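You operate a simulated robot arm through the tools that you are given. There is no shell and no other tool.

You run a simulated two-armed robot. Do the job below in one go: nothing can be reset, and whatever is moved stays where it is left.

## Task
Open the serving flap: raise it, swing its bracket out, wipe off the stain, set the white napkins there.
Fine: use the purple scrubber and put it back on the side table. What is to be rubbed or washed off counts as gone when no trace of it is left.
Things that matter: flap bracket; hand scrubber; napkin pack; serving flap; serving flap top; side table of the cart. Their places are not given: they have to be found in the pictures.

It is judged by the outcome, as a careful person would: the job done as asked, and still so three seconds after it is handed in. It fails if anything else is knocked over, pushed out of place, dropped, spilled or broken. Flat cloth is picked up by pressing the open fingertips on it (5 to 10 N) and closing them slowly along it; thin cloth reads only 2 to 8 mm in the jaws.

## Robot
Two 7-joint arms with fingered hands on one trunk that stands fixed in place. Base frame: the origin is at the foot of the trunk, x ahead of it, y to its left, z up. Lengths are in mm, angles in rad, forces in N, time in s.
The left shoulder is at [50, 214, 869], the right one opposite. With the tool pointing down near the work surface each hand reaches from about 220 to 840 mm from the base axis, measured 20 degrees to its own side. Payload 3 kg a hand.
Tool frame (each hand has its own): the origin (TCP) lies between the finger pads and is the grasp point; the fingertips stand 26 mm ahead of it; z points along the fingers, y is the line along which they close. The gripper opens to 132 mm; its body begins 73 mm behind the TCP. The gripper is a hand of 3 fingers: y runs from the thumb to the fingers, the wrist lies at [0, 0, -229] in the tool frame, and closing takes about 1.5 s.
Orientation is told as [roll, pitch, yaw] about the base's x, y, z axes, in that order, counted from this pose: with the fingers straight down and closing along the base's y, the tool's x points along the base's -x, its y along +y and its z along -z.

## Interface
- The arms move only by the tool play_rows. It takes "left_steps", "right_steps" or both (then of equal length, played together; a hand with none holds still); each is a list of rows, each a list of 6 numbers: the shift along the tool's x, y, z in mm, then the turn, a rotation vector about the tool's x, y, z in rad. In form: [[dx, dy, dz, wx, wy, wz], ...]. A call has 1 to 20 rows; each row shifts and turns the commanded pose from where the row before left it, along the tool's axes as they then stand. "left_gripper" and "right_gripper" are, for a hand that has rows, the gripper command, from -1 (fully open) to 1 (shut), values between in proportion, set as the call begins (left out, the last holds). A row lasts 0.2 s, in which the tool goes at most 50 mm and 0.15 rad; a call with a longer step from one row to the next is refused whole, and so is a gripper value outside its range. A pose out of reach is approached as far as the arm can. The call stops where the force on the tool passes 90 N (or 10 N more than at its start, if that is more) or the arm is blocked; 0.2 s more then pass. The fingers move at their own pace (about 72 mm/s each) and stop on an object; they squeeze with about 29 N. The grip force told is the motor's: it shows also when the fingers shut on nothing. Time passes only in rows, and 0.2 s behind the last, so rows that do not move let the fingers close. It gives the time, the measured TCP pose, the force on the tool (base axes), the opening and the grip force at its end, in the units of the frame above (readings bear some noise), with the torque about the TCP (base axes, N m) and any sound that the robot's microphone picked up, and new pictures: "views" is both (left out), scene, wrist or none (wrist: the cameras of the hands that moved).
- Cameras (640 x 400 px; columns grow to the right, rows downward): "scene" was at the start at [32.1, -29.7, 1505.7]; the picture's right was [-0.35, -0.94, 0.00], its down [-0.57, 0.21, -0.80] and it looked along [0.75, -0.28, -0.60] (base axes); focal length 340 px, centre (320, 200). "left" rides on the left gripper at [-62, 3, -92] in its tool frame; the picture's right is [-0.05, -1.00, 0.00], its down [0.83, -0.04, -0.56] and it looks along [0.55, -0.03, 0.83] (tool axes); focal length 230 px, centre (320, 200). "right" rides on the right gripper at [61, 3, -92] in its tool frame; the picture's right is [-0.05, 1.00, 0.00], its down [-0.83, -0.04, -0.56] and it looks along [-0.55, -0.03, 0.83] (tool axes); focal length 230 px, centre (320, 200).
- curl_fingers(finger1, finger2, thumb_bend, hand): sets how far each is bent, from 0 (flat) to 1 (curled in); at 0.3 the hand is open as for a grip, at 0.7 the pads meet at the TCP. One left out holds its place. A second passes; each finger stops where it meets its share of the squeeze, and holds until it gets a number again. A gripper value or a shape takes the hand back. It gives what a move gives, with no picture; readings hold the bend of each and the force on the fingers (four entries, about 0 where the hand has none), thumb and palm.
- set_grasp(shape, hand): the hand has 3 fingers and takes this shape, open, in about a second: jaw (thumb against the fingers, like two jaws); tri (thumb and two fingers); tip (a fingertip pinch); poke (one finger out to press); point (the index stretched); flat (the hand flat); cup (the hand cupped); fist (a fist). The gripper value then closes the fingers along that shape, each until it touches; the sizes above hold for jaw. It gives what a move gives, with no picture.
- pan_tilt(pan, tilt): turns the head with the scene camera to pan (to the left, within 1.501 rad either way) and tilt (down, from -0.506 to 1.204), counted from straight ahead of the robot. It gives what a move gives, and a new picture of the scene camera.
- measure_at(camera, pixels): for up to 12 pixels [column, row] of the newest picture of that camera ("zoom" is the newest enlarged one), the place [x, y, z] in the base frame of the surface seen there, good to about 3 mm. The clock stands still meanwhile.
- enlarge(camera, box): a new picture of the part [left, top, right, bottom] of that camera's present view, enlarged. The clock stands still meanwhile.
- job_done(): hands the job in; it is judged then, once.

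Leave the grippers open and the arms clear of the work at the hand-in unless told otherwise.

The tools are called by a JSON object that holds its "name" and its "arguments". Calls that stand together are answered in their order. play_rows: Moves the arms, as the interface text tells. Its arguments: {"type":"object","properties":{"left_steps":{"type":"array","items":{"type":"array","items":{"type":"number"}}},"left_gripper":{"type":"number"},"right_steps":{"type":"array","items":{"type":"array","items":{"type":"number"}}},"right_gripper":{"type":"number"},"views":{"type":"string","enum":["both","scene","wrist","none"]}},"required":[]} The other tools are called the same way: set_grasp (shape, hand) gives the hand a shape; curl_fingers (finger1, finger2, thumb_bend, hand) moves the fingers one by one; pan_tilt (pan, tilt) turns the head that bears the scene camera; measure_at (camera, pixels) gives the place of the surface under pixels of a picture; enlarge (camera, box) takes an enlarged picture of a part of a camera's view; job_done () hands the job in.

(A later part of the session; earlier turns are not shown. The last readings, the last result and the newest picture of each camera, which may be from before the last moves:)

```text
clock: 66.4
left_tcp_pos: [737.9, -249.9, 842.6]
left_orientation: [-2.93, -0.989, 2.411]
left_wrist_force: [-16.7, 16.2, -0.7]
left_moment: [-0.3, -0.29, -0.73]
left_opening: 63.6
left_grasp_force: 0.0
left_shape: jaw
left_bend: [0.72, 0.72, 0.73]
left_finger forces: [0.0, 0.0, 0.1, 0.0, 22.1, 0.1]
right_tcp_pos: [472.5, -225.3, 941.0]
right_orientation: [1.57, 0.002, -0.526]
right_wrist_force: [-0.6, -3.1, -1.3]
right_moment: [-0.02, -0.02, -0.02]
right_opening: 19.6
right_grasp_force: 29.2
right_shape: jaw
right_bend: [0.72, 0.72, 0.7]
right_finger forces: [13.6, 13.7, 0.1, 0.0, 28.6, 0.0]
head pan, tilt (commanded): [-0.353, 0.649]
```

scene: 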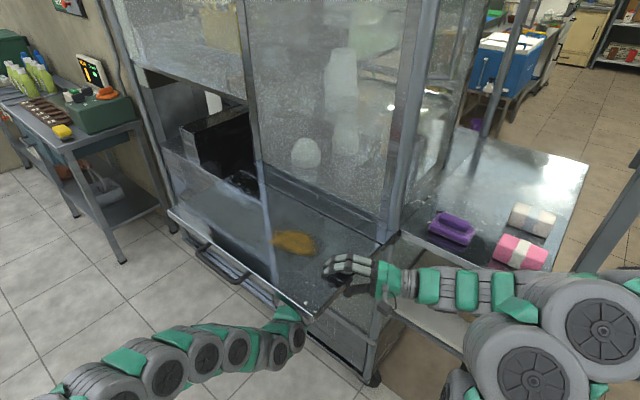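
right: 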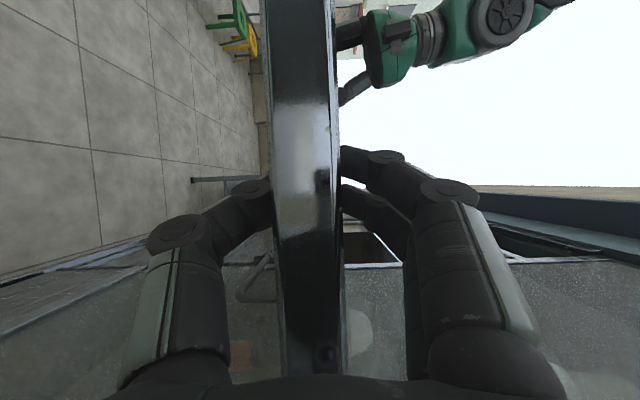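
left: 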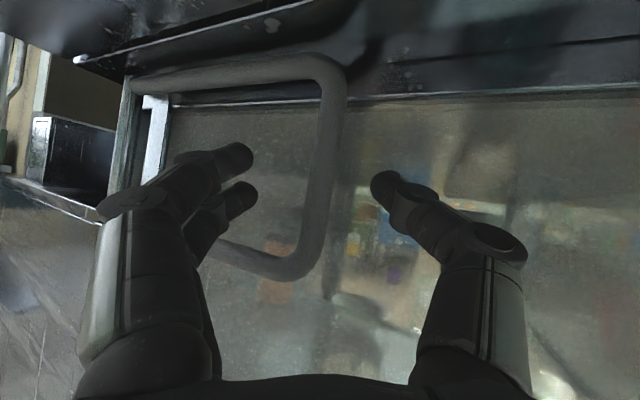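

The thumb tip touches the panel behind the rod (22 N). I'll back off 9 mm and then close on the rod.

{"name": "play_rows", "arguments": {"left_steps": [[0, 0, -9, 0, 0, 0], [0, 0, 0, 0, 0, 0]], "views": "none"}}

{"name": "play_rows", "arguments": {"left_steps": [[0, 0, 0, 0, 0, 0], [0, 0, 0, 0, 0, 0], [0, 0, 0, 0, 0, 0], [0, 0, 0, 0, 0, 0], [0, 0, 0, 0, 0, 0], [0, 0, 0, 0, 0, 0], [0, 0, 0, 0, 0, 0]], "left_gripper": 1, "views": "both"}}

```text
clock: 67.0
left_tcp_pos: [730.2, -246.6, 837.2]
left_orientation: [-2.932, -0.989, 2.411]
left_wrist_force: [0.2, -0.3, -0.2]
left_moment: [0.03, 0.0, -0.02]
left_opening: 69.7
left_grasp_force: 0.1
left_shape: jaw
left_bend: [0.72, 0.72, 0.7]
left_finger forces: [0.0, 0.0, 0.0, 0.0, 0.0, 0.0]
right_tcp_pos: [472.9, -225.9, 940.9]
right_orientation: [1.569, 0.0, -0.527]
right_wrist_force: [1.5, 1.0, -2.0]
right_moment: [-0.05, 0.01, -0.04]
right_opening: 19.4
right_grasp_force: 28.7
right_shape: jaw
right_bend: [0.72, 0.72, 0.7]
right_finger forces: [13.4, 13.4, 0.0, 0.1, 28.2, 0.1]
head pan, tilt (commanded): [-0.353, 0.649]
```

```text
clock: 68.6
left_tcp_pos: [731.7, -244.6, 836.6]
left_orientation: [-2.932, -0.989, 2.41]
left_wrist_force: [-0.8, -0.7, 2.7]
left_moment: [-0.01, -0.13, 0.03]
left_opening: 6.8
left_grasp_force: 29.2
left_shape: jaw
left_bend: [0.71, 0.72, 0.7]
left_finger forces: [12.3, 13.1, 0.1, 0.1, 25.6, 0.0]
right_tcp_pos: [471.8, -226.2, 942.4]
right_orientation: [1.569, -0.001, -0.527]
right_wrist_force: [1.5, -0.6, -1.3]
right_moment: [0.02, 0.01, 0.0]
right_opening: 19.3
right_grasp_force: 28.8
right_shape: jaw
right_bend: [0.72, 0.72, 0.7]
right_finger forces: [13.4, 13.4, 0.1, 0.0, 28.3, 0.0]
head pan, tilt (commanded): [-0.353, 0.649]
```

scene: 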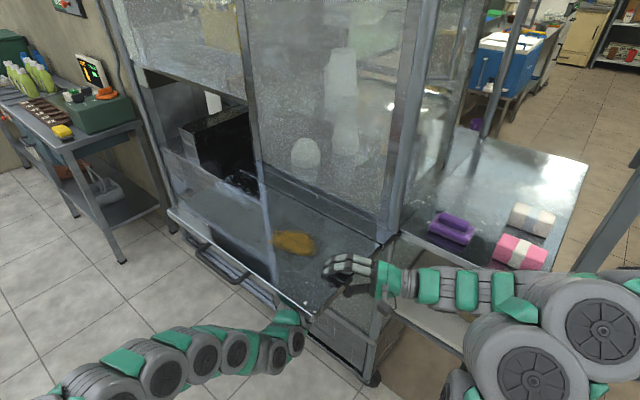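
left: 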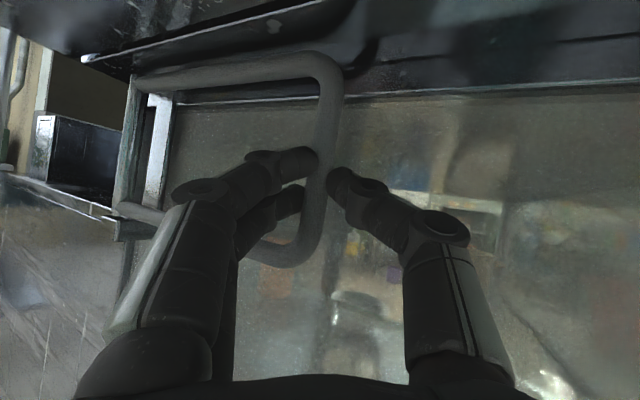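

Both fingers and the thumb grip the rod firmly (12+13 vs 26 N). Now I'll swing the bracket out along its arc about the hinge at s≈706, d≈594. I'll do the first three small steps and check the forces.

{"name": "play_rows", "arguments": {"left_steps": [[-9.98, 9.79, -13.43, 0, 0, 0], [-9.57, 11.4, -12.45, 0, 0, 0], [-9.04, 12.9, -11.31, 0, 0, 0]], "views": "both"}}

```text
clock: 69.4
left_tcp_pos: [707.8, -191.9, 838.3]
left_orientation: [-2.933, -0.989, 2.409]
left_wrist_force: [-5.5, -2.6, -0.9]
left_moment: [-0.06, -0.14, -0.22]
left_opening: 6.9
left_grasp_force: 29.2
left_shape: jaw
left_bend: [0.71, 0.71, 0.71]
left_finger forces: [12.1, 14.6, 0.0, 0.1, 33.7, 0.1]
right_tcp_pos: [473.2, -225.1, 941.1]
right_orientation: [1.57, -0.001, -0.529]
right_wrist_force: [2.1, 0.9, -0.2]
right_moment: [0.02, 0.0, 0.0]
right_opening: 19.3
right_grasp_force: 29.2
right_shape: jaw
right_bend: [0.72, 0.72, 0.7]
right_finger forces: [13.4, 13.4, 0.0, 0.0, 27.9, 0.0]
head pan, tilt (commanded): [-0.353, 0.649]
```

scene: 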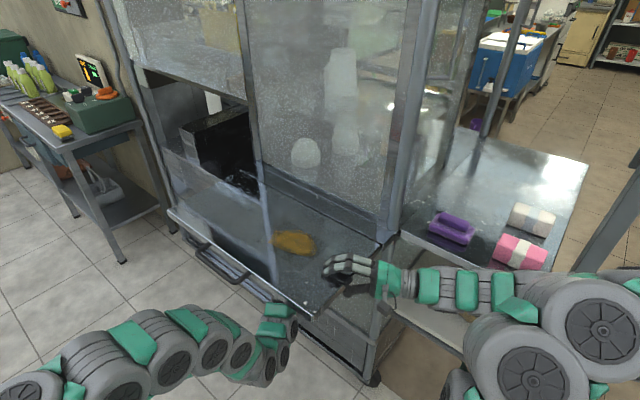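
left: 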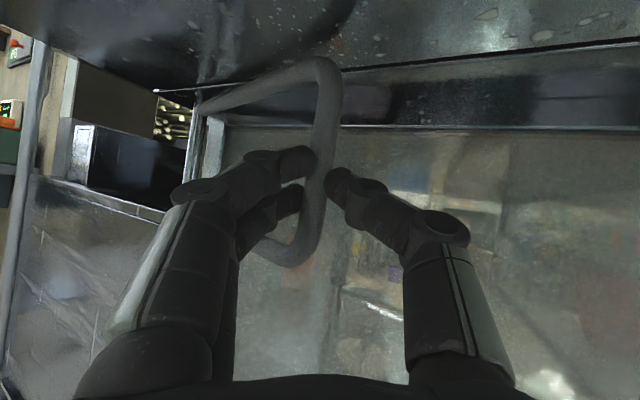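

The bracket is swinging out smoothly with small forces. Continuing the arc.

{"name": "play_rows", "arguments": {"left_steps": [[-8.44, 14.24, -10.09, 0, 0, 0], [-7.74, 15.48, -8.74, 0, 0, 0], [-6.97, 16.56, -7.32, 0, 0, 0], [-6.14, 17.46, -5.83, 0, 0, 0], [-5.24, 18.18, -4.28, 0, 0, 0]], "views": "both"}}

```text
clock: 70.6
left_tcp_pos: [724.6, -100.6, 835.4]
left_orientation: [-2.931, -0.99, 2.411]
left_wrist_force: [6.9, -2.7, 5.2]
left_moment: [-0.1, 0.15, -0.04]
left_opening: 3.4
left_grasp_force: 29.6
left_shape: jaw
left_bend: [0.71, 0.74, 0.73]
left_finger forces: [10.9, 0.0, 0.1, 0.1, 16.7, 0.0]
left hand out of reach, approached as far as the arm can: row 4, 5
right_tcp_pos: [472.9, -225.9, 942.0]
right_orientation: [1.568, 0.001, -0.528]
right_wrist_force: [0.3, -0.9, -1.1]
right_moment: [0.01, 0.03, -0.04]
right_opening: 19.1
right_grasp_force: 28.5
right_shape: jaw
right_bend: [0.72, 0.72, 0.7]
right_finger forces: [13.6, 13.5, 0.0, 0.0, 28.4, 0.0]
head pan, tilt (commanded): [-0.353, 0.649]
```

scene: 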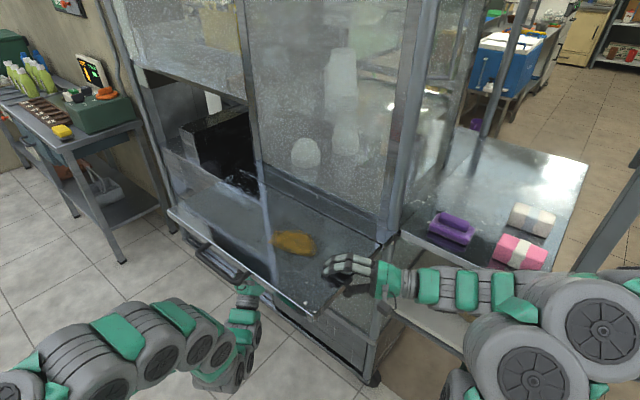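
left: 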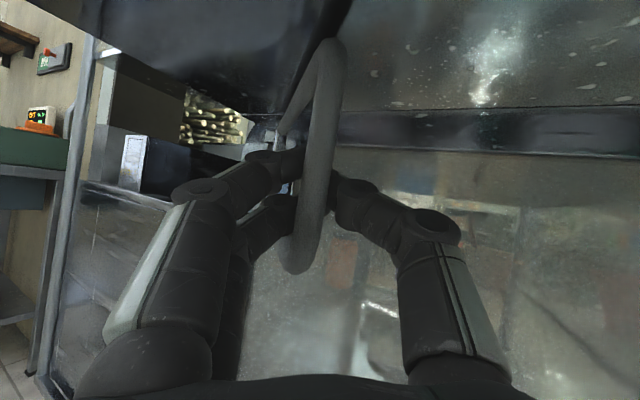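

The bracket is at about 49°. The arm is near its tilt limit, so I'll lower the hand's tilt a bit (the rod turns in the grip) and continue the arc.

{"name": "play_rows", "arguments": {"left_steps": [[0, 0, 0, 0, 0.1, 0], [0, 0, 0, 0, 0.1, 0], [-3.35, 19.34, -2.48, 0, 0, 0], [-2.64, 19.58, -0.61, 0, 0, 0], [-1.92, 19.65, 1.28, 0, 0, 0]], "views": "both"}}

```text
clock: 71.8
left_tcp_pos: [749.9, -50.3, 836.4]
left_orientation: [-2.832, -1.184, 2.298]
left_wrist_force: [3.3, -2.1, 2.2]
left_moment: [0.01, 0.05, -0.04]
left_opening: 2.6
left_grasp_force: 29.3
left_shape: jaw
left_bend: [0.72, 0.74, 0.73]
left_finger forces: [8.3, 0.1, 0.0, 0.0, 0.1, 0.0]
right_tcp_pos: [471.0, -225.0, 942.5]
right_orientation: [1.569, -0.002, -0.528]
right_wrist_force: [0.8, 0.2, -1.8]
right_moment: [0.02, 0.0, -0.02]
right_opening: 19.2
right_grasp_force: 29.2
right_shape: jaw
right_bend: [0.72, 0.72, 0.7]
right_finger forces: [13.6, 13.5, 0.0, 0.0, 28.1, 0.0]
head pan, tilt (commanded): [-0.353, 0.649]
```

scene: 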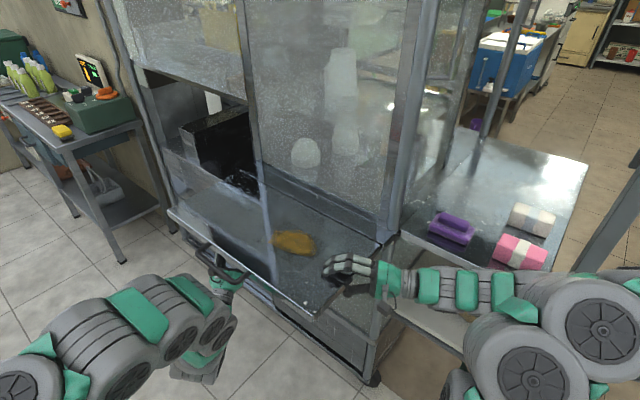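
left: 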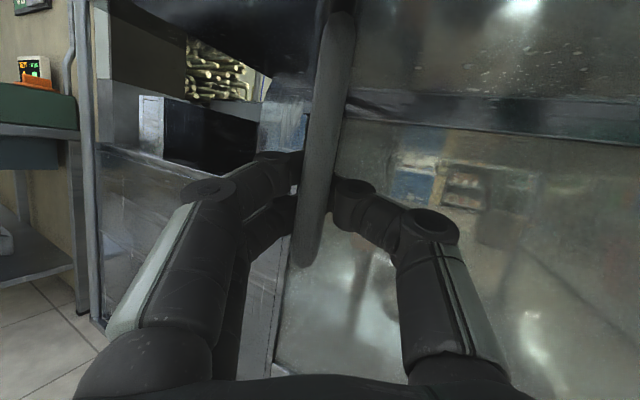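

The bracket seems roughly edge-on to the hand now. I'll measure the rod's and hinge's positions to get the true angle.

{"name": "measure_at", "arguments": {"camera": "left", "pixels": [[338, 40], [332, 90], [325, 140], [312, 230], [306, 255], [355, 105], [270, 95], [285, 130], [300, 100]]}}

{"name": "enlarge", "arguments": {"camera": "left", "box": [200, 0, 460, 280]}}

```text
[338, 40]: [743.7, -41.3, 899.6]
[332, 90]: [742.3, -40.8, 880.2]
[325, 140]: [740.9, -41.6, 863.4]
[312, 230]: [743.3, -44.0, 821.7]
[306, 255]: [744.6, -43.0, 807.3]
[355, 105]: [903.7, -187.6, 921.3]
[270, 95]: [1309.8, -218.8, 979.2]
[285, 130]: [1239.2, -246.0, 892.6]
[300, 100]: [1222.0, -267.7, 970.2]
```

```text
1.43 times, centred on (330, 140) of left
```

zoom: 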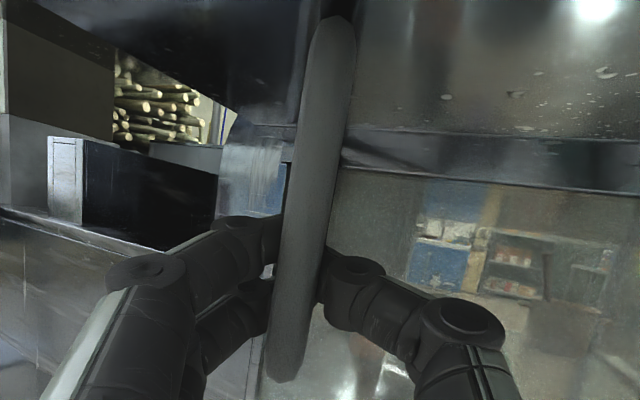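

The rod is at s≈621, d≈418, so the bracket is at about 64°. I'll continue the last 26° of the arc.

{"name": "play_rows", "arguments": {"left_steps": [[-1.62, 21.7, 2.77, 0, 0, 0], [-0.71, 21.4, 5.0, 0, 0, 0], [0.22, 20.7, 7.17, 0, 0, 0], [1.16, 20.0, 9.39, 0, 0, 0]], "views": "both"}}

```text
clock: 72.8
left_tcp_pos: [813.4, 10.3, 837.2]
left_orientation: [-2.838, -1.183, 2.304]
left_wrist_force: [1.1, -1.6, 0.2]
left_moment: [0.02, -0.04, 0.01]
left_opening: 2.3
left_grasp_force: 29.2
left_shape: jaw
left_bend: [0.72, 0.74, 0.73]
left_finger forces: [0.0, 0.0, 0.1, 0.0, 0.0, 0.0]
right_tcp_pos: [471.6, -226.9, 940.7]
right_orientation: [1.57, 0.0, -0.526]
right_wrist_force: [0.5, 0.5, -0.8]
right_moment: [0.01, -0.01, -0.01]
right_opening: 19.4
right_grasp_force: 28.8
right_shape: jaw
right_bend: [0.72, 0.72, 0.7]
right_finger forces: [13.5, 13.5, 0.0, 0.1, 28.2, 0.0]
head pan, tilt (commanded): [-0.353, 0.649]
```

scene: 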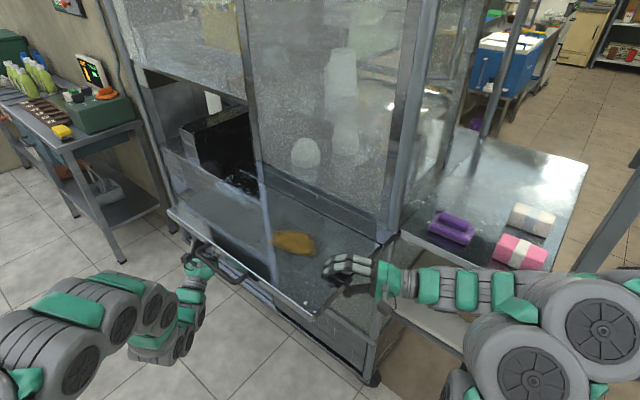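
left: 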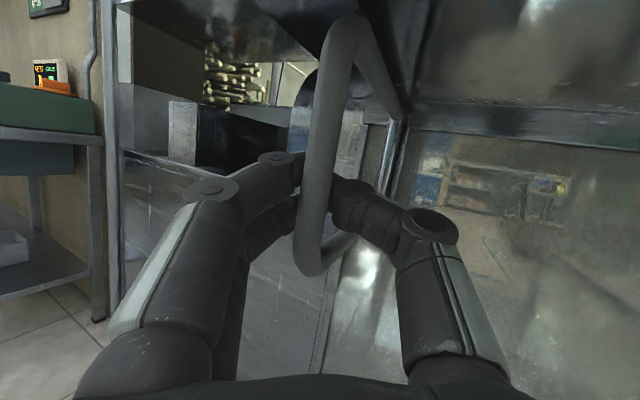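

The bracket looks fully out. I'll measure the rod and its hinge.

{"name": "measure_at", "arguments": {"camera": "left", "pixels": [[345, 40], [330, 100], [318, 170], [305, 240], [360, 60], [380, 85], [395, 110], [330, 245], [385, 180], [400, 150]]}}

```text
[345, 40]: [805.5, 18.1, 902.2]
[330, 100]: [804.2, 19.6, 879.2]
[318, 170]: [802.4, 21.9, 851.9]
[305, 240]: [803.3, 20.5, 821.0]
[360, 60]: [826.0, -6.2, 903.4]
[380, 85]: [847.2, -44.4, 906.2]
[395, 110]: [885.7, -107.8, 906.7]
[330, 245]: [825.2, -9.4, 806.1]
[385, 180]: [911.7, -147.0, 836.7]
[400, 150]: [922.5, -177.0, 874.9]
```

The bracket is at about 89–90°. I'll open the left hand gently and back straight out, leaving the bracket where it is.

{"name": "play_rows", "arguments": {"left_steps": [[0, 0, 0, 0, 0, 0], [0, 0, 0, 0, 0, 0], [0, 0, 0, 0, 0, 0], [0, 0, 0, 0, 0, 0], [0, 0, -20, 0, 0, 0], [0, 0, -30, 0, 0, 0], [0, 0, -35, 0, 0, 0]], "left_gripper": 0.1, "views": "both"}}

```text
clock: 74.4
left_tcp_pos: [743.9, 49.6, 805.0]
left_orientation: [-2.833, -1.181, 2.298]
left_wrist_force: [-1.1, -0.2, 0.3]
left_moment: [0.02, 0.04, 0.02]
left_opening: 58.9
left_grasp_force: 0.0
left_shape: jaw
left_bend: [0.73, 0.73, 0.7]
left_finger forces: [0.0, 0.0, 0.0, 0.0, 0.0, 0.0]
right_tcp_pos: [471.4, -226.0, 942.1]
right_orientation: [1.569, -0.001, -0.526]
right_wrist_force: [1.3, 2.1, -1.3]
right_moment: [0.01, 0.01, 0.02]
right_opening: 19.3
right_grasp_force: 29.2
right_shape: jaw
right_bend: [0.72, 0.72, 0.7]
right_finger forces: [13.2, 13.3, 0.0, 0.0, 28.4, 0.0]
head pan, tilt (commanded): [-0.353, 0.649]
```

scene: 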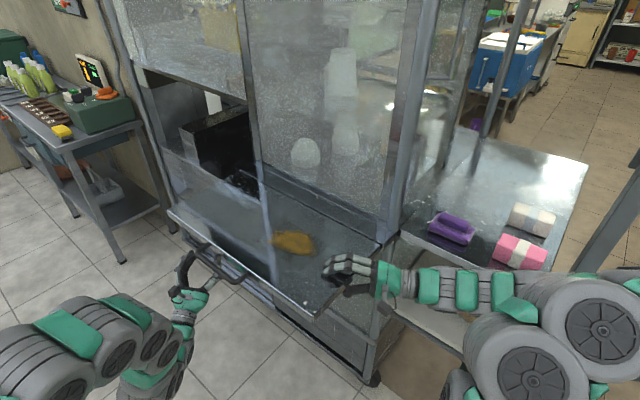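
left: 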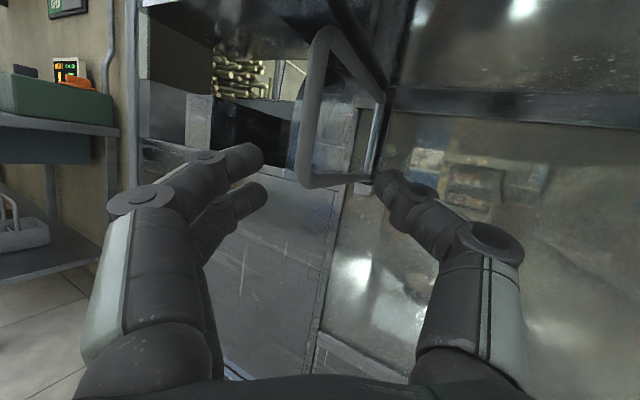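

The bracket stays out. I'll confirm its angle from this view and then retreat the left hand outward, away from the flap.

{"name": "measure_at", "arguments": {"camera": "left", "pixels": [[322, 60], [312, 110], [302, 160], [330, 180], [378, 130], [350, 60]]}}

{"name": "play_rows", "arguments": {"left_steps": [[-14.8, 18.5, -32.2, 0, 0, 0], [-14.8, 18.5, -32.2, 0, 0, 0], [-14.8, 18.5, -32.2, 0, 0, 0], [-14.8, 18.5, -32.2, 0, 0, 0], [-14.8, 18.5, -32.2, 0, 0, 0]], "views": "both"}}

```text
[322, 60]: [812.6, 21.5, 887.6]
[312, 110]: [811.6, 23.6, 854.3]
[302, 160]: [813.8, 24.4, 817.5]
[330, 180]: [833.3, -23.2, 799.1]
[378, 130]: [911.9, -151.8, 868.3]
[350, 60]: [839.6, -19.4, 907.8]
```

```text
clock: 75.6
left_tcp_pos: [692.5, 226.4, 771.0]
left_orientation: [-2.838, -1.181, 2.3]
left_wrist_force: [0.1, -0.2, 0.7]
left_moment: [0.02, 0.0, -0.03]
left_opening: 58.9
left_grasp_force: 0.0
left_shape: jaw
left_bend: [0.73, 0.73, 0.7]
left_finger forces: [0.0, 0.1, 0.1, 0.1, 0.1, 0.0]
left hand out of reach, approached as far as the arm can: row 1, 2, 3, 4, 5
right_tcp_pos: [472.4, -226.1, 941.9]
right_orientation: [1.571, 0.0, -0.528]
right_wrist_force: [1.3, 0.9, -1.6]
right_moment: [-0.01, 0.02, 0.02]
right_opening: 19.4
right_grasp_force: 29.3
right_shape: jaw
right_bend: [0.72, 0.72, 0.7]
right_finger forces: [13.4, 13.4, 0.0, 0.0, 28.3, 0.1]
head pan, tilt (commanded): [-0.353, 0.649]
```

scene: 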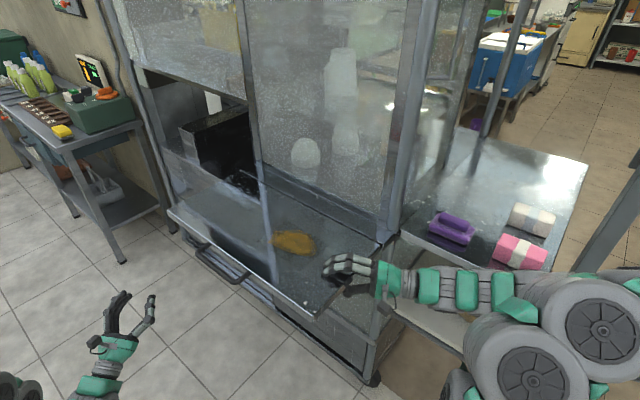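
left: 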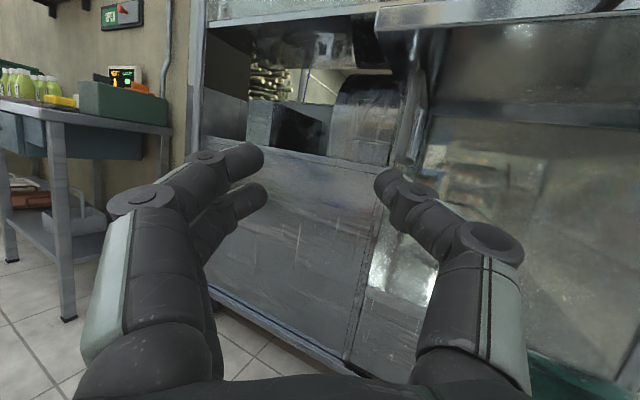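

The left hand is out in front, and the bracket measures about 90–92° out. Now I'll use the right hand to lower the flap gently onto the bracket, following its rotation.

{"name": "play_rows", "arguments": {"right_steps": [[0, -3, 0, 0.0122, 0, -0.0218], [0, -3, 0, 0.0122, 0, -0.0218], [0, 0, 0, 0, 0, 0]], "views": "both"}}

{"name": "measure_at", "arguments": {"camera": "scene", "pixels": [[290, 285], [240, 250], [270, 240], [360, 240], [215, 228], [320, 305]]}}

```text
clock: 76.4
left_tcp_pos: [693.1, 227.6, 771.0]
left_orientation: [-2.836, -1.183, 2.301]
left_wrist_force: [-0.5, -0.3, 0.1]
left_moment: [0.01, -0.02, 0.03]
left_opening: 58.8
left_grasp_force: 0.0
left_shape: jaw
left_bend: [0.73, 0.73, 0.7]
left_finger forces: [0.0, 0.0, 0.0, 0.0, 0.0, 0.0]
right_tcp_pos: [472.7, -224.8, 935.7]
right_orientation: [1.546, -0.045, -0.529]
right_wrist_force: [-7.1, 0.5, 10.5]
right_moment: [0.31, -0.06, 0.11]
right_opening: 19.0
right_grasp_force: 29.0
right_shape: jaw
right_bend: [0.72, 0.72, 0.7]
right_finger forces: [17.6, 17.4, 0.0, 0.1, 23.9, 0.0]
head pan, tilt (commanded): [-0.353, 0.649]
```

scene: 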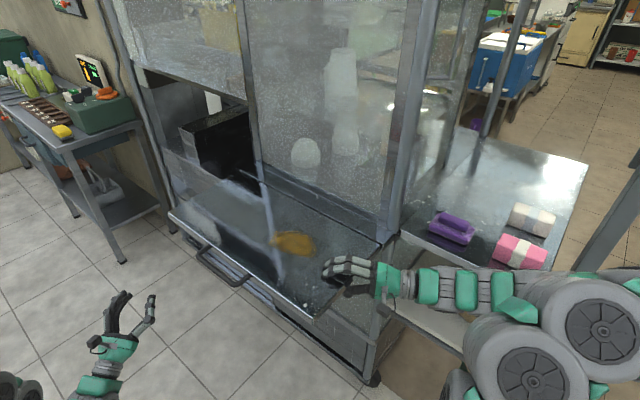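
right: 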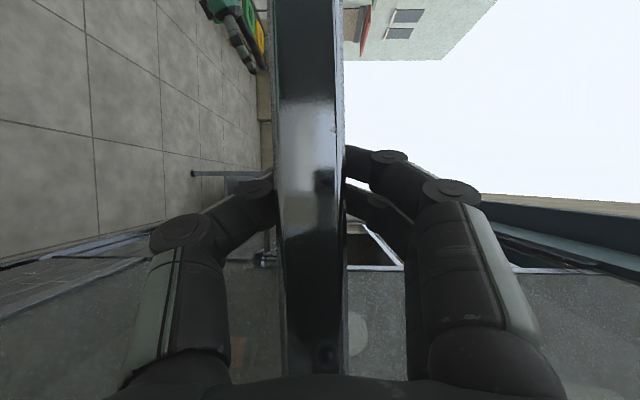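

```text
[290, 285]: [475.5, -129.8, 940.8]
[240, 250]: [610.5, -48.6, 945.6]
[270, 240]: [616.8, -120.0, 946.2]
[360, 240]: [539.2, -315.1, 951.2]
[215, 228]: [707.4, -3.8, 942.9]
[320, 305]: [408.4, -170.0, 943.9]
```

The hand now feels +10 N upward, so the flap has probably landed on the bracket with its front edge about 9 mm lower. I'll lower 1.5 mm more to confirm.

{"name": "play_rows", "arguments": {"right_steps": [[0, -1.5, 0, 0.006, 0, -0.011], [0, 0, 0, 0, 0, 0]], "views": "none"}}

{"name": "measure_at", "arguments": {"camera": "scene", "pixels": [[290, 285], [240, 250], [270, 240], [360, 240], [215, 228], [320, 305]]}}

```text
clock: 77.0
left_tcp_pos: [692.2, 227.0, 770.9]
left_orientation: [-2.835, -1.182, 2.301]
left_wrist_force: [0.1, 0.1, 0.4]
left_moment: [-0.01, 0.01, 0.05]
left_opening: 58.8
left_grasp_force: 0.0
left_shape: jaw
left_bend: [0.73, 0.73, 0.7]
left_finger forces: [0.1, 0.0, 0.0, 0.0, 0.1, 0.1]
right_tcp_pos: [472.7, -225.6, 934.4]
right_orientation: [1.54, -0.053, -0.527]
right_wrist_force: [-9.9, -0.1, 17.0]
right_moment: [0.56, -0.15, 0.17]
right_opening: 19.2
right_grasp_force: 28.7
right_shape: jaw
right_bend: [0.72, 0.72, 0.7]
right_finger forces: [19.5, 18.9, 0.0, 0.0, 21.4, 0.0]
head pan, tilt (commanded): [-0.353, 0.649]
```

```text
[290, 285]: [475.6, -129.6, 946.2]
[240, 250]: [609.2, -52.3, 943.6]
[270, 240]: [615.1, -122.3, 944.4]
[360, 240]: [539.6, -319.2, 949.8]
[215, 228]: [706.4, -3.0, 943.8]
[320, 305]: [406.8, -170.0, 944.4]
```

The force rose stiffly, so the flap is supported. I'll ease back up 2 mm to unload it and open the right hand just slightly, leaving the thumb close below as a safety catch.

{"name": "play_rows", "arguments": {"right_steps": [[0, 2, 0, 0, 0, 0], [0, 0, 0, 0, 0, 0], [0, 0, 0, 0, 0, 0], [0, 0, 0, 0, 0, 0]], "right_gripper": 0.45, "views": "both"}}

{"name": "measure_at", "arguments": {"camera": "scene", "pixels": [[290, 285], [240, 250], [270, 240], [360, 240], [215, 228], [320, 305]]}}

```text
clock: 78.0
left_tcp_pos: [693.9, 226.9, 769.6]
left_orientation: [-2.836, -1.183, 2.301]
left_wrist_force: [0.2, -0.3, -0.3]
left_moment: [0.01, -0.01, 0.0]
left_opening: 58.9
left_grasp_force: 0.2
left_shape: jaw
left_bend: [0.73, 0.73, 0.7]
left_finger forces: [0.1, 0.0, 0.0, 0.0, 0.0, 0.1]
right_tcp_pos: [472.5, -225.5, 935.7]
right_orientation: [1.538, -0.055, -0.527]
right_wrist_force: [-1.0, -0.2, -0.3]
right_moment: [-0.01, -0.02, 0.01]
right_opening: 36.0
right_grasp_force: 0.0
right_shape: jaw
right_bend: [0.73, 0.74, 0.7]
right_finger forces: [0.1, 0.0, 0.1, 0.0, 0.0, 0.0]
head pan, tilt (commanded): [-0.353, 0.649]
```

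scene: 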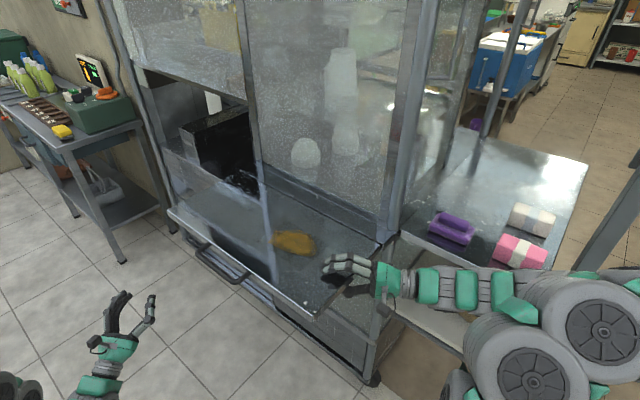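
right: 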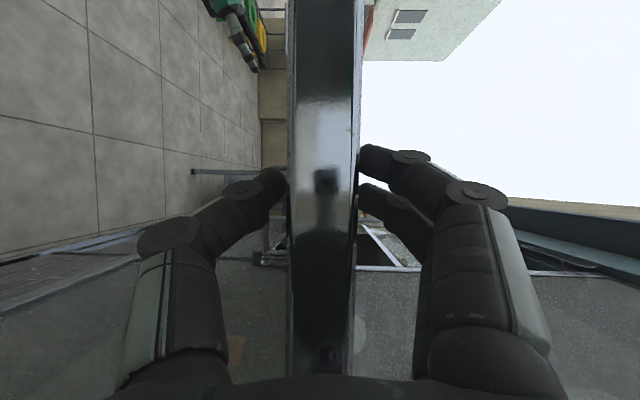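

```text
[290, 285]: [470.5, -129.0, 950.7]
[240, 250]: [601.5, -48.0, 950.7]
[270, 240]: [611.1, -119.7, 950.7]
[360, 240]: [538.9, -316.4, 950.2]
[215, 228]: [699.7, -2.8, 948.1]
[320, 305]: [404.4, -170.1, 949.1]
```

The flap rests level at z≈950 with no force on the right hand, so the bracket carries it. I'll open the right hand fully and withdraw it to the right.

{"name": "play_rows", "arguments": {"right_steps": [[0, 0, 0, 0, 0, 0], [0, 0, 0, 0, 0, 0], [0, 0, 0, 0, 0, 0], [0, 0, 0, 0, 0, 0], [15, 0, -27, 0, 0, 0], [15, 0, -27, 0, 0, 0], [15, 0, -27, 0, 0, 0]], "right_gripper": -1, "views": "both"}}

{"name": "measure_at", "arguments": {"camera": "scene", "pixels": [[290, 285], [240, 250], [270, 240], [360, 240], [215, 228], [320, 305]]}}

```text
clock: 79.6
left_tcp_pos: [693.3, 227.4, 770.9]
left_orientation: [-2.834, -1.182, 2.299]
left_wrist_force: [-0.6, -0.9, 0.3]
left_moment: [0.01, -0.02, -0.01]
left_opening: 59.0
left_grasp_force: 0.2
left_shape: jaw
left_bend: [0.73, 0.73, 0.7]
left_finger forces: [0.0, 0.0, 0.1, 0.0, 0.1, 0.0]
right_tcp_pos: [392.7, -272.3, 935.7]
right_orientation: [1.539, -0.053, -0.526]
right_wrist_force: [-0.5, -0.4, 0.3]
right_moment: [0.0, 0.01, -0.01]
right_opening: 131.9
right_grasp_force: 0.0
right_shape: jaw
right_bend: [0.3, 0.3, 0.3]
right_finger forces: [0.0, 0.0, 0.1, 0.0, 0.0, 0.0]
head pan, tilt (commanded): [-0.353, 0.649]
```

scene: 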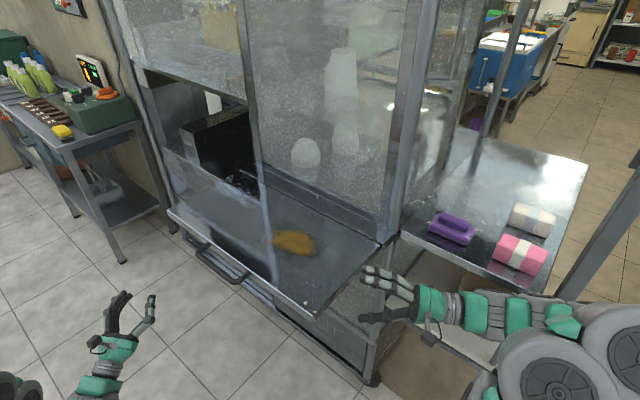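
right: 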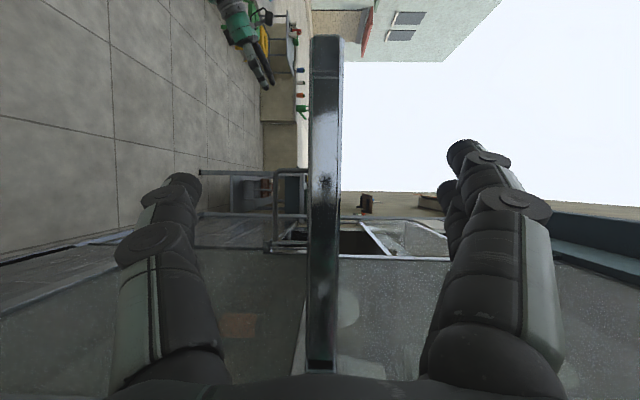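

```text
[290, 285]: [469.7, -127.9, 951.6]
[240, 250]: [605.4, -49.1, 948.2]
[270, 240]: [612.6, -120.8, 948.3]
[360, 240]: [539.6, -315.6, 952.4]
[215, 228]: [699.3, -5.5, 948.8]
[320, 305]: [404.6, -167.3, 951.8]
```

The flap is staying level on its own. Next is the scrubber. I'll enlarge the side table and measure the scrubber and the packs.

{"name": "enlarge", "arguments": {"camera": "scene", "box": [415, 185, 575, 285]}}

{"name": "measure_at", "arguments": {"camera": "zoom", "pixels": [[110, 130], [160, 110], [190, 140], [60, 170], [200, 215], [225, 200], [130, 230], [100, 110], [420, 120], [490, 100], [540, 150], [410, 260]]}}

```text
4.00 times, centred on (495, 235) of scene
```

zoom: 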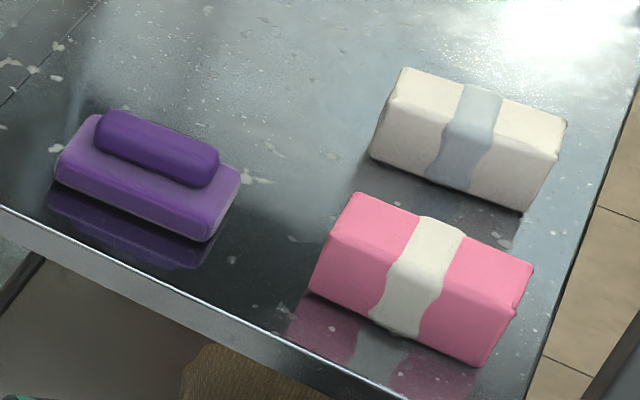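

```text
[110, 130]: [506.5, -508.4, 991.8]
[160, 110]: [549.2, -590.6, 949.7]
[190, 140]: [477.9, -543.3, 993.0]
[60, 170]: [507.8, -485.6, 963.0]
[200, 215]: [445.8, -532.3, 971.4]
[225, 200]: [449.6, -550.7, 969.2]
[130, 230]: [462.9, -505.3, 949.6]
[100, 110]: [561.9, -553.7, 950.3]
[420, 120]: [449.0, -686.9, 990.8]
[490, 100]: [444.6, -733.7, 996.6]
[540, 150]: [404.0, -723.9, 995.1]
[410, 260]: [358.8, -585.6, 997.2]
```

The scrubber has a pad and a darker grip bar on top. I'll measure the bar's axis and the pad's corners precisely, and also the white pack's corners.

{"name": "measure_at", "arguments": {"camera": "zoom", "pixels": [[104, 122], [125, 128], [158, 142], [190, 155], [210, 163], [58, 160], [90, 125], [236, 178], [207, 232], [130, 200], [60, 185], [205, 240]]}}

{"name": "measure_at", "arguments": {"camera": "zoom", "pixels": [[405, 72], [390, 100], [564, 125], [550, 155], [380, 150], [525, 205], [470, 90], [460, 150], [500, 125], [540, 185], [430, 85], [530, 115]]}}

```text
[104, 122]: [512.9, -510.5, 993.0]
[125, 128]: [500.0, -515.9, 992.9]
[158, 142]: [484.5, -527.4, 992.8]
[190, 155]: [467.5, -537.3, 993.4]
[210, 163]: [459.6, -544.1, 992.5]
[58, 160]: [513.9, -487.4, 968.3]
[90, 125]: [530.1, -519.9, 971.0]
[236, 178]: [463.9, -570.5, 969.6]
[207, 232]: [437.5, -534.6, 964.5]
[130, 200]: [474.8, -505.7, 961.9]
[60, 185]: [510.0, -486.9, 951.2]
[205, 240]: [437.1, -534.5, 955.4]
```

```text
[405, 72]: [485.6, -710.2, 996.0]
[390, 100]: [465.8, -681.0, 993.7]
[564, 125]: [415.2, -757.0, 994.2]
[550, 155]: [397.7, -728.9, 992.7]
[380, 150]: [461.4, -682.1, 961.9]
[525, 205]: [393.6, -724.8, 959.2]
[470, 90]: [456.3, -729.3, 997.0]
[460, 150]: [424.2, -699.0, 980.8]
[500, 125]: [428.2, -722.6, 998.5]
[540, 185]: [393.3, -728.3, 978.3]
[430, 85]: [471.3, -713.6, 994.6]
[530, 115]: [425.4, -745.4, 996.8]
```

The scrubber's grip bar runs along the cart front direction: centre ≈(486,-527), top z=993, pad top ≈970, table 950. I'll raise the right hand, roll it back to pointing down, and yaw it so the jaw closes across the bar.

{"name": "play_rows", "arguments": {"right_steps": [[0, 40, -10, 0, 0, 0], [0, 40, -10, 0, 0, 0], [0, 40, 0, 0, 0, 0], [0, 0, 0, 0.15, 0, 0], [0, 0, 0, 0.15, 0, 0], [0, 0, 0, 0.15, 0, 0], [0, 0, 0, 0.15, 0, 0], [0, 0, 0, 0.15, 0, 0], [0, 0, 0, 0.15, 0, 0], [0, 0, 0, 0.15, 0, 0], [0, 0, 0, 0.15, 0, 0], [0, 0, 0, 0.15, 0, 0], [0, 0, 0, 0.15, 0, 0]], "views": "scene"}}

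```text
clock: 82.4
left_tcp_pos: [693.0, 227.1, 770.1]
left_orientation: [-2.835, -1.183, 2.299]
left_wrist_force: [-0.3, 0.9, -0.3]
left_moment: [0.01, -0.01, -0.01]
left_opening: 59.2
left_grasp_force: 0.0
left_shape: jaw
left_bend: [0.73, 0.73, 0.7]
left_finger forces: [0.0, 0.1, 0.0, 0.0, 0.0, 0.0]
right_tcp_pos: [379.4, -284.0, 1056.5]
right_orientation: [0.036, -0.054, -0.527]
right_wrist_force: [0.9, 0.2, 0.0]
right_moment: [-0.02, 0.04, -0.02]
right_opening: 132.0
right_grasp_force: 0.0
right_shape: jaw
right_bend: [0.3, 0.3, 0.3]
right_finger forces: [0.0, 0.0, 0.1, 0.0, 0.0, 0.1]
head pan, tilt (commanded): [-0.353, 0.649]
```

scene: 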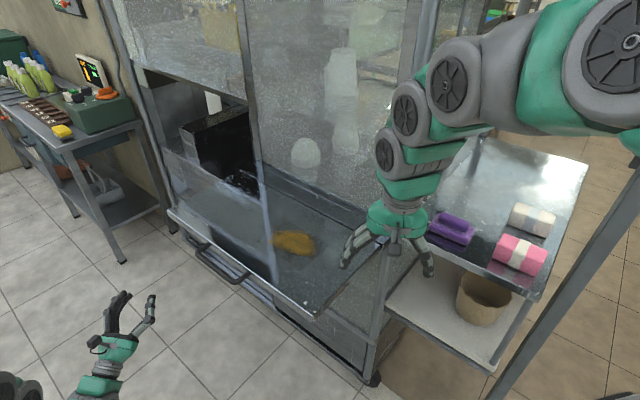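

The hand is pointing down. I'll straighten it, yaw to +0.53, and travel above the scrubber, keeping clear of the corner post at (541,-404).

{"name": "play_rows", "arguments": {"right_steps": [[0, 0, 0, 0.036, 0, 0], [0, 0, 0, 0, 0.054, 0], [0, 0, 0, 0, 0, -0.1324], [0, 0, 0, 0, 0, -0.1324], [0, 0, 0, 0, 0, -0.1324], [0, 0, 0, 0, 0, -0.1324], [0, 0, 0, 0, 0, -0.1324], [0, 0, 0, 0, 0, -0.1324], [0, 0, 0, 0, 0, -0.1324], [0, 0, 0, 0, 0, -0.1324], [19.8, -41, -9.7, 0, 0, 0], [19.8, -41, -9.7, 0, 0, 0], [19.8, -41, -9.7, 0, 0, 0]], "views": "both"}}

```text
clock: 85.2
left_tcp_pos: [693.6, 227.2, 771.0]
left_orientation: [-2.837, -1.179, 2.301]
left_wrist_force: [-1.0, -0.1, 0.4]
left_moment: [0.02, -0.01, -0.01]
left_opening: 58.8
left_grasp_force: 0.0
left_shape: jaw
left_bend: [0.73, 0.73, 0.7]
left_finger forces: [0.1, 0.0, 0.0, 0.0, 0.0, 0.0]
right_tcp_pos: [391.5, -420.6, 1085.8]
right_orientation: [0.001, -0.004, 0.534]
right_wrist_force: [0.1, -0.2, 0.4]
right_moment: [0.01, 0.0, -0.01]
right_opening: 132.1
right_grasp_force: 0.1
right_shape: jaw
right_bend: [0.3, 0.3, 0.3]
right_finger forces: [0.0, 0.0, 0.0, 0.1, 0.0, 0.0]
head pan, tilt (commanded): [-0.353, 0.649]
```

scene: 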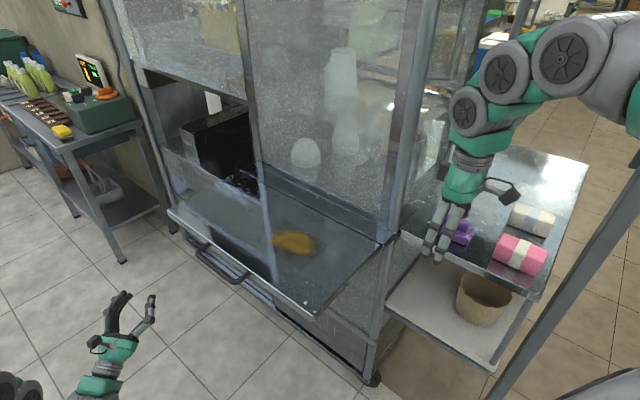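
right: 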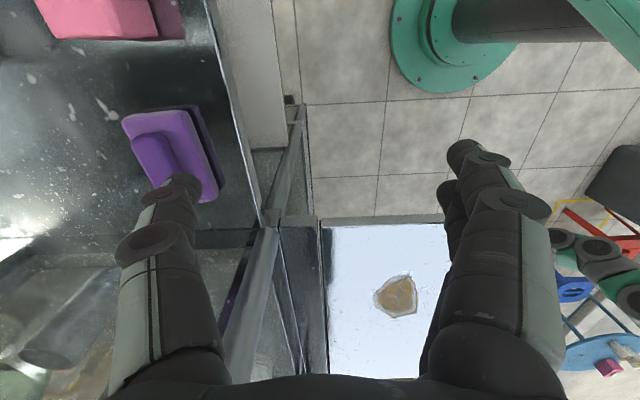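

Yaw is right. Next I'll move to above the scrubber at (486,-527).

{"name": "play_rows", "arguments": {"right_steps": [[-9.2, -47, 0, 0, 0, 0], [-9.2, -47, 0, 0, 0, 0], [-9.2, -45, 0, 0, 0, 0], [0, 0, 0, 0, 0, 0]], "right_gripper": -0.3, "views": "both"}}

```text
clock: 86.2
left_tcp_pos: [692.7, 226.4, 770.3]
left_orientation: [-2.837, -1.181, 2.299]
left_wrist_force: [0.5, 0.4, 0.0]
left_moment: [-0.01, 0.02, -0.02]
left_opening: 58.9
left_grasp_force: 0.0
left_shape: jaw
left_bend: [0.73, 0.73, 0.7]
left_finger forces: [0.0, 0.0, 0.1, 0.0, 0.0, 0.1]
right_tcp_pos: [486.0, -525.4, 1084.5]
right_orientation: [0.0, -0.004, 0.535]
right_wrist_force: [-0.6, 0.6, 0.5]
right_moment: [-0.02, -0.01, 0.01]
right_opening: 86.2
right_grasp_force: 0.1
right_shape: jaw
right_bend: [0.7, 0.7, 0.68]
right_finger forces: [0.0, 0.0, 0.0, 0.0, 0.1, 0.0]
head pan, tilt (commanded): [-0.353, 0.649]
```

scene: 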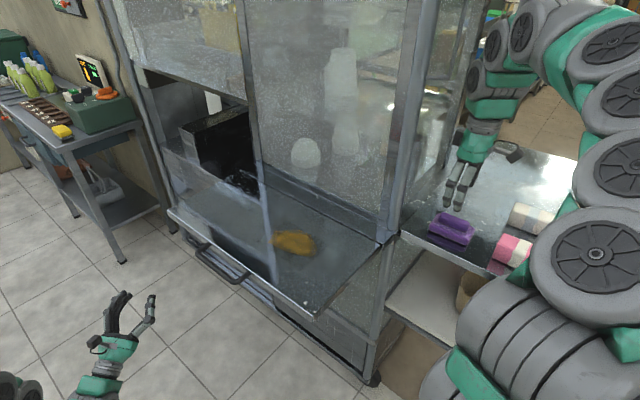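
right: 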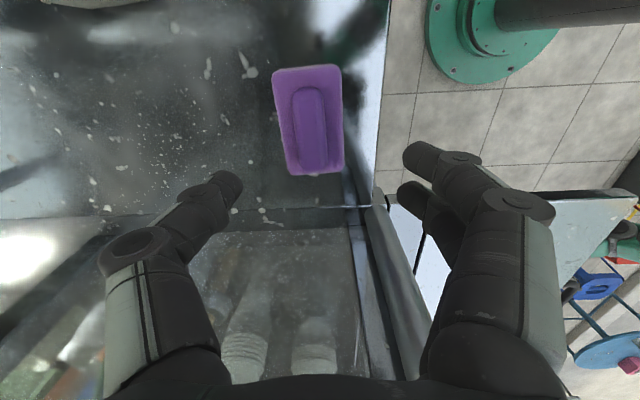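

The scrubber is almost under the hand. I'll measure its bar and pad from this camera for a precise alignment.

{"name": "measure_at", "arguments": {"camera": "right", "pixels": [[305, 95], [308, 120], [315, 160], [297, 120], [318, 125], [275, 75], [337, 68], [344, 168], [288, 172], [310, 110]]}}

{"name": "enlarge", "arguments": {"camera": "right", "box": [250, 50, 370, 190]}}

```text
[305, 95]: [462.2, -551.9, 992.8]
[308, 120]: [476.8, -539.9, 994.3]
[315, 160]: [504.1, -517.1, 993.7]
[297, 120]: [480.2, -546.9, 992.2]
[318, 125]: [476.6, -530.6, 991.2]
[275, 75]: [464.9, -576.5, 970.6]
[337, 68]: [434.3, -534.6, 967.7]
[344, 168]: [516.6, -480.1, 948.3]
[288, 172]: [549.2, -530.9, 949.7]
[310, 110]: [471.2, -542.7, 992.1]
```

```text
2.86 times, centred on (310, 120) of right
```

zoom: 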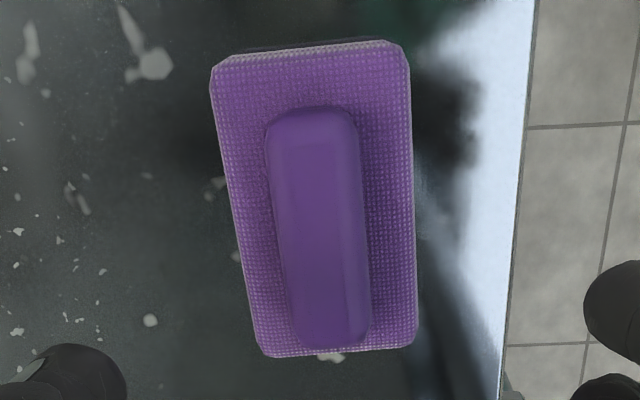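

The bar is about 27 mm wide and 65 mm long, centred near (485,-531). I'll descend to TCP z≈995 with the jaw open, so the tips stay just above the pad's top (970).

{"name": "play_rows", "arguments": {"right_steps": [[3.7, -4.3, 25, 0, 0, 0], [0, 0, 25, 0, 0, 0], [0, 0, 22, 0, 0, 0], [0, 0, 17, 0, 0, 0]], "views": "both"}}

{"name": "enlarge", "arguments": {"camera": "scene", "box": [420, 170, 520, 260]}}

```text
clock: 87.2
left_tcp_pos: [694.0, 228.0, 769.7]
left_orientation: [-2.836, -1.182, 2.297]
left_wrist_force: [-0.1, -0.1, -0.5]
left_moment: [0.01, 0.0, -0.03]
left_opening: 58.8
left_grasp_force: 0.1
left_shape: jaw
left_bend: [0.73, 0.73, 0.7]
left_finger forces: [0.1, 0.0, 0.1, 0.1, 0.1, 0.0]
right_tcp_pos: [484.3, -530.1, 995.9]
right_orientation: [-0.001, -0.001, 0.532]
right_wrist_force: [0.0, -0.4, 0.2]
right_moment: [-0.03, 0.0, 0.02]
right_opening: 86.0
right_grasp_force: 0.0
right_shape: jaw
right_bend: [0.7, 0.7, 0.68]
right_finger forces: [0.1, 0.0, 0.1, 0.0, 0.0, 0.0]
head pan, tilt (commanded): [-0.353, 0.649]
```

scene: 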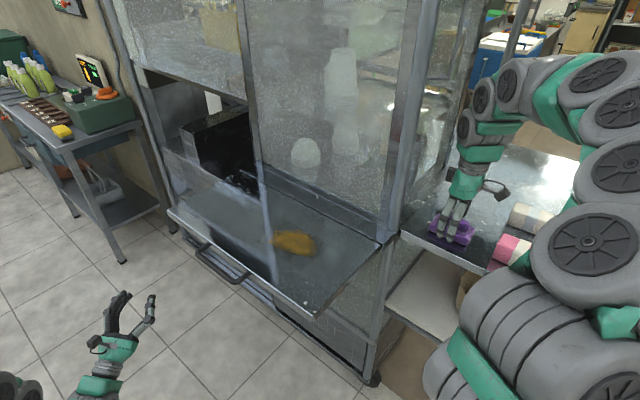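
right: 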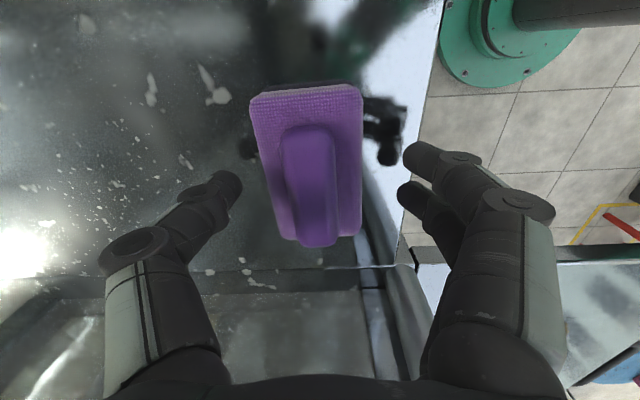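

```text
4.44 times, centred on (470, 215) of scene
```

zoom: 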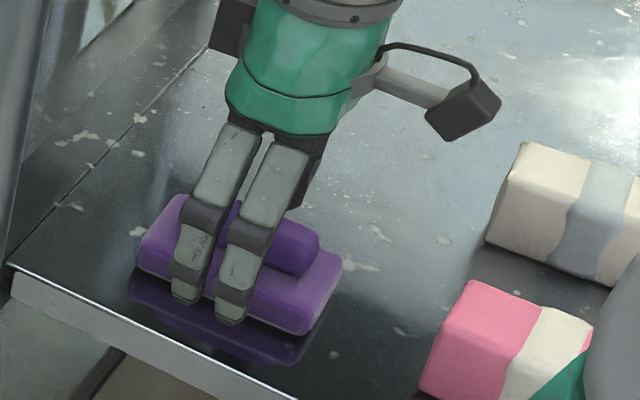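

The hand is nearly centred. I'll measure the fingertips' height to set the grip depth.

{"name": "measure_at", "arguments": {"camera": "right", "pixels": [[232, 182], [225, 200], [415, 155], [412, 190], [310, 150], [315, 200], [318, 238], [300, 100], [350, 95], [290, 235], [360, 225]]}}

```text
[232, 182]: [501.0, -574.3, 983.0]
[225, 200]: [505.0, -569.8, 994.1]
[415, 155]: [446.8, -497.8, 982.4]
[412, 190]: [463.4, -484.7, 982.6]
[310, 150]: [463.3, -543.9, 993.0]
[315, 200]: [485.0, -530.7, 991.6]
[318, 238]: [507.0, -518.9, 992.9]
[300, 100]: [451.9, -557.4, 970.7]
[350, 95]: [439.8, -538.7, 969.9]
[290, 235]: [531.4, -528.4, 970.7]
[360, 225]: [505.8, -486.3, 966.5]
```

The fingertips are at z≈980 and centred on the bar. Closing the right hand on the scrubber's bar.

{"name": "play_rows", "arguments": {"right_steps": [[0, 0, 0, 0, 0, 0], [0, 0, 0, 0, 0, 0], [0, 0, 0, 0, 0, 0], [0, 0, 0, 0, 0, 0], [0, 0, 0, 0, 0, 0], [0, 0, 0, 0, 0, 0], [0, 0, 0, 0, 0, 0]], "right_gripper": 1, "views": "both"}}

```text
clock: 88.8
left_tcp_pos: [693.2, 228.5, 769.4]
left_orientation: [-2.836, -1.182, 2.299]
left_wrist_force: [-0.1, -1.0, 0.8]
left_moment: [-0.03, -0.04, 0.05]
left_opening: 59.1
left_grasp_force: 0.0
left_shape: jaw
left_bend: [0.73, 0.73, 0.7]
left_finger forces: [0.1, 0.0, 0.1, 0.0, 0.0, 0.0]
right_tcp_pos: [484.2, -530.0, 996.1]
right_orientation: [0.001, -0.003, 0.532]
right_wrist_force: [0.6, 1.0, 23.5]
right_moment: [0.07, 0.08, -0.01]
right_opening: 40.4
right_grasp_force: 29.0
right_shape: jaw
right_bend: [0.74, 0.74, 0.7]
right_finger forces: [18.8, 17.2, 0.0, 0.0, 27.6, 0.1]
head pan, tilt (commanded): [-0.353, 0.649]
```

scene: 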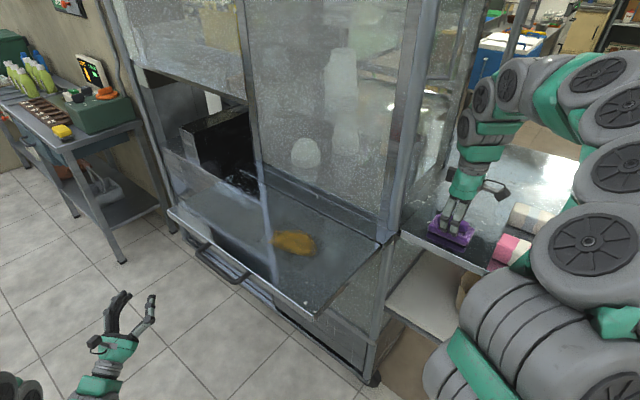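
right: 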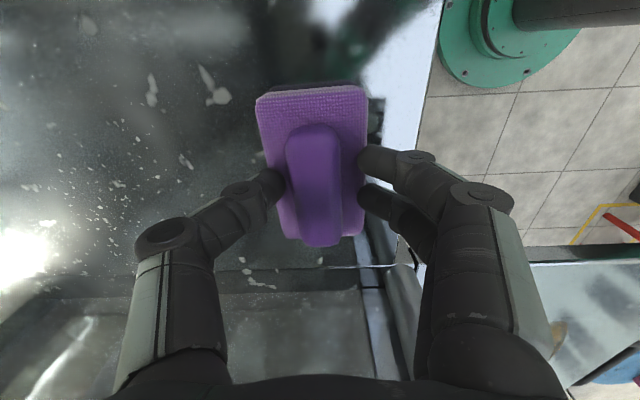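

The tips press down on the pad top (23 N) before reaching the bar. I'll raise the hand 4–5 mm so they can slide in onto the bar.

{"name": "play_rows", "arguments": {"right_steps": [[0, 0, -2.5, 0, 0, 0], [0, 0, -2.5, 0, 0, 0], [0, 0, 0, 0, 0, 0], [0, 0, 0, 0, 0, 0]], "views": "wrist"}}

```text
clock: 89.8
left_tcp_pos: [693.5, 227.8, 770.2]
left_orientation: [-2.836, -1.18, 2.301]
left_wrist_force: [0.1, 0.6, -0.7]
left_moment: [-0.02, 0.01, -0.01]
left_opening: 59.1
left_grasp_force: 0.1
left_shape: jaw
left_bend: [0.73, 0.73, 0.7]
left_finger forces: [0.1, 0.0, 0.1, 0.0, 0.0, 0.0]
right_tcp_pos: [484.5, -530.0, 1001.4]
right_orientation: [0.003, -0.003, 0.533]
right_wrist_force: [0.3, -0.2, -1.0]
right_moment: [0.04, 0.0, -0.05]
right_opening: 39.7
right_grasp_force: 28.6
right_shape: jaw
right_bend: [0.74, 0.74, 0.7]
right_finger forces: [13.8, 13.7, 0.0, 0.0, 26.0, 0.1]
head pan, tilt (commanded): [-0.353, 0.649]
```

right: 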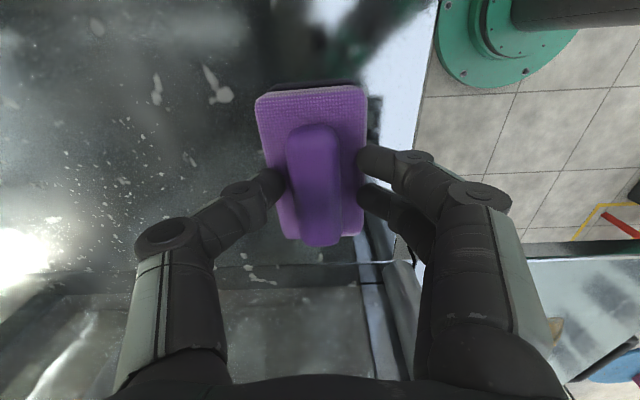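

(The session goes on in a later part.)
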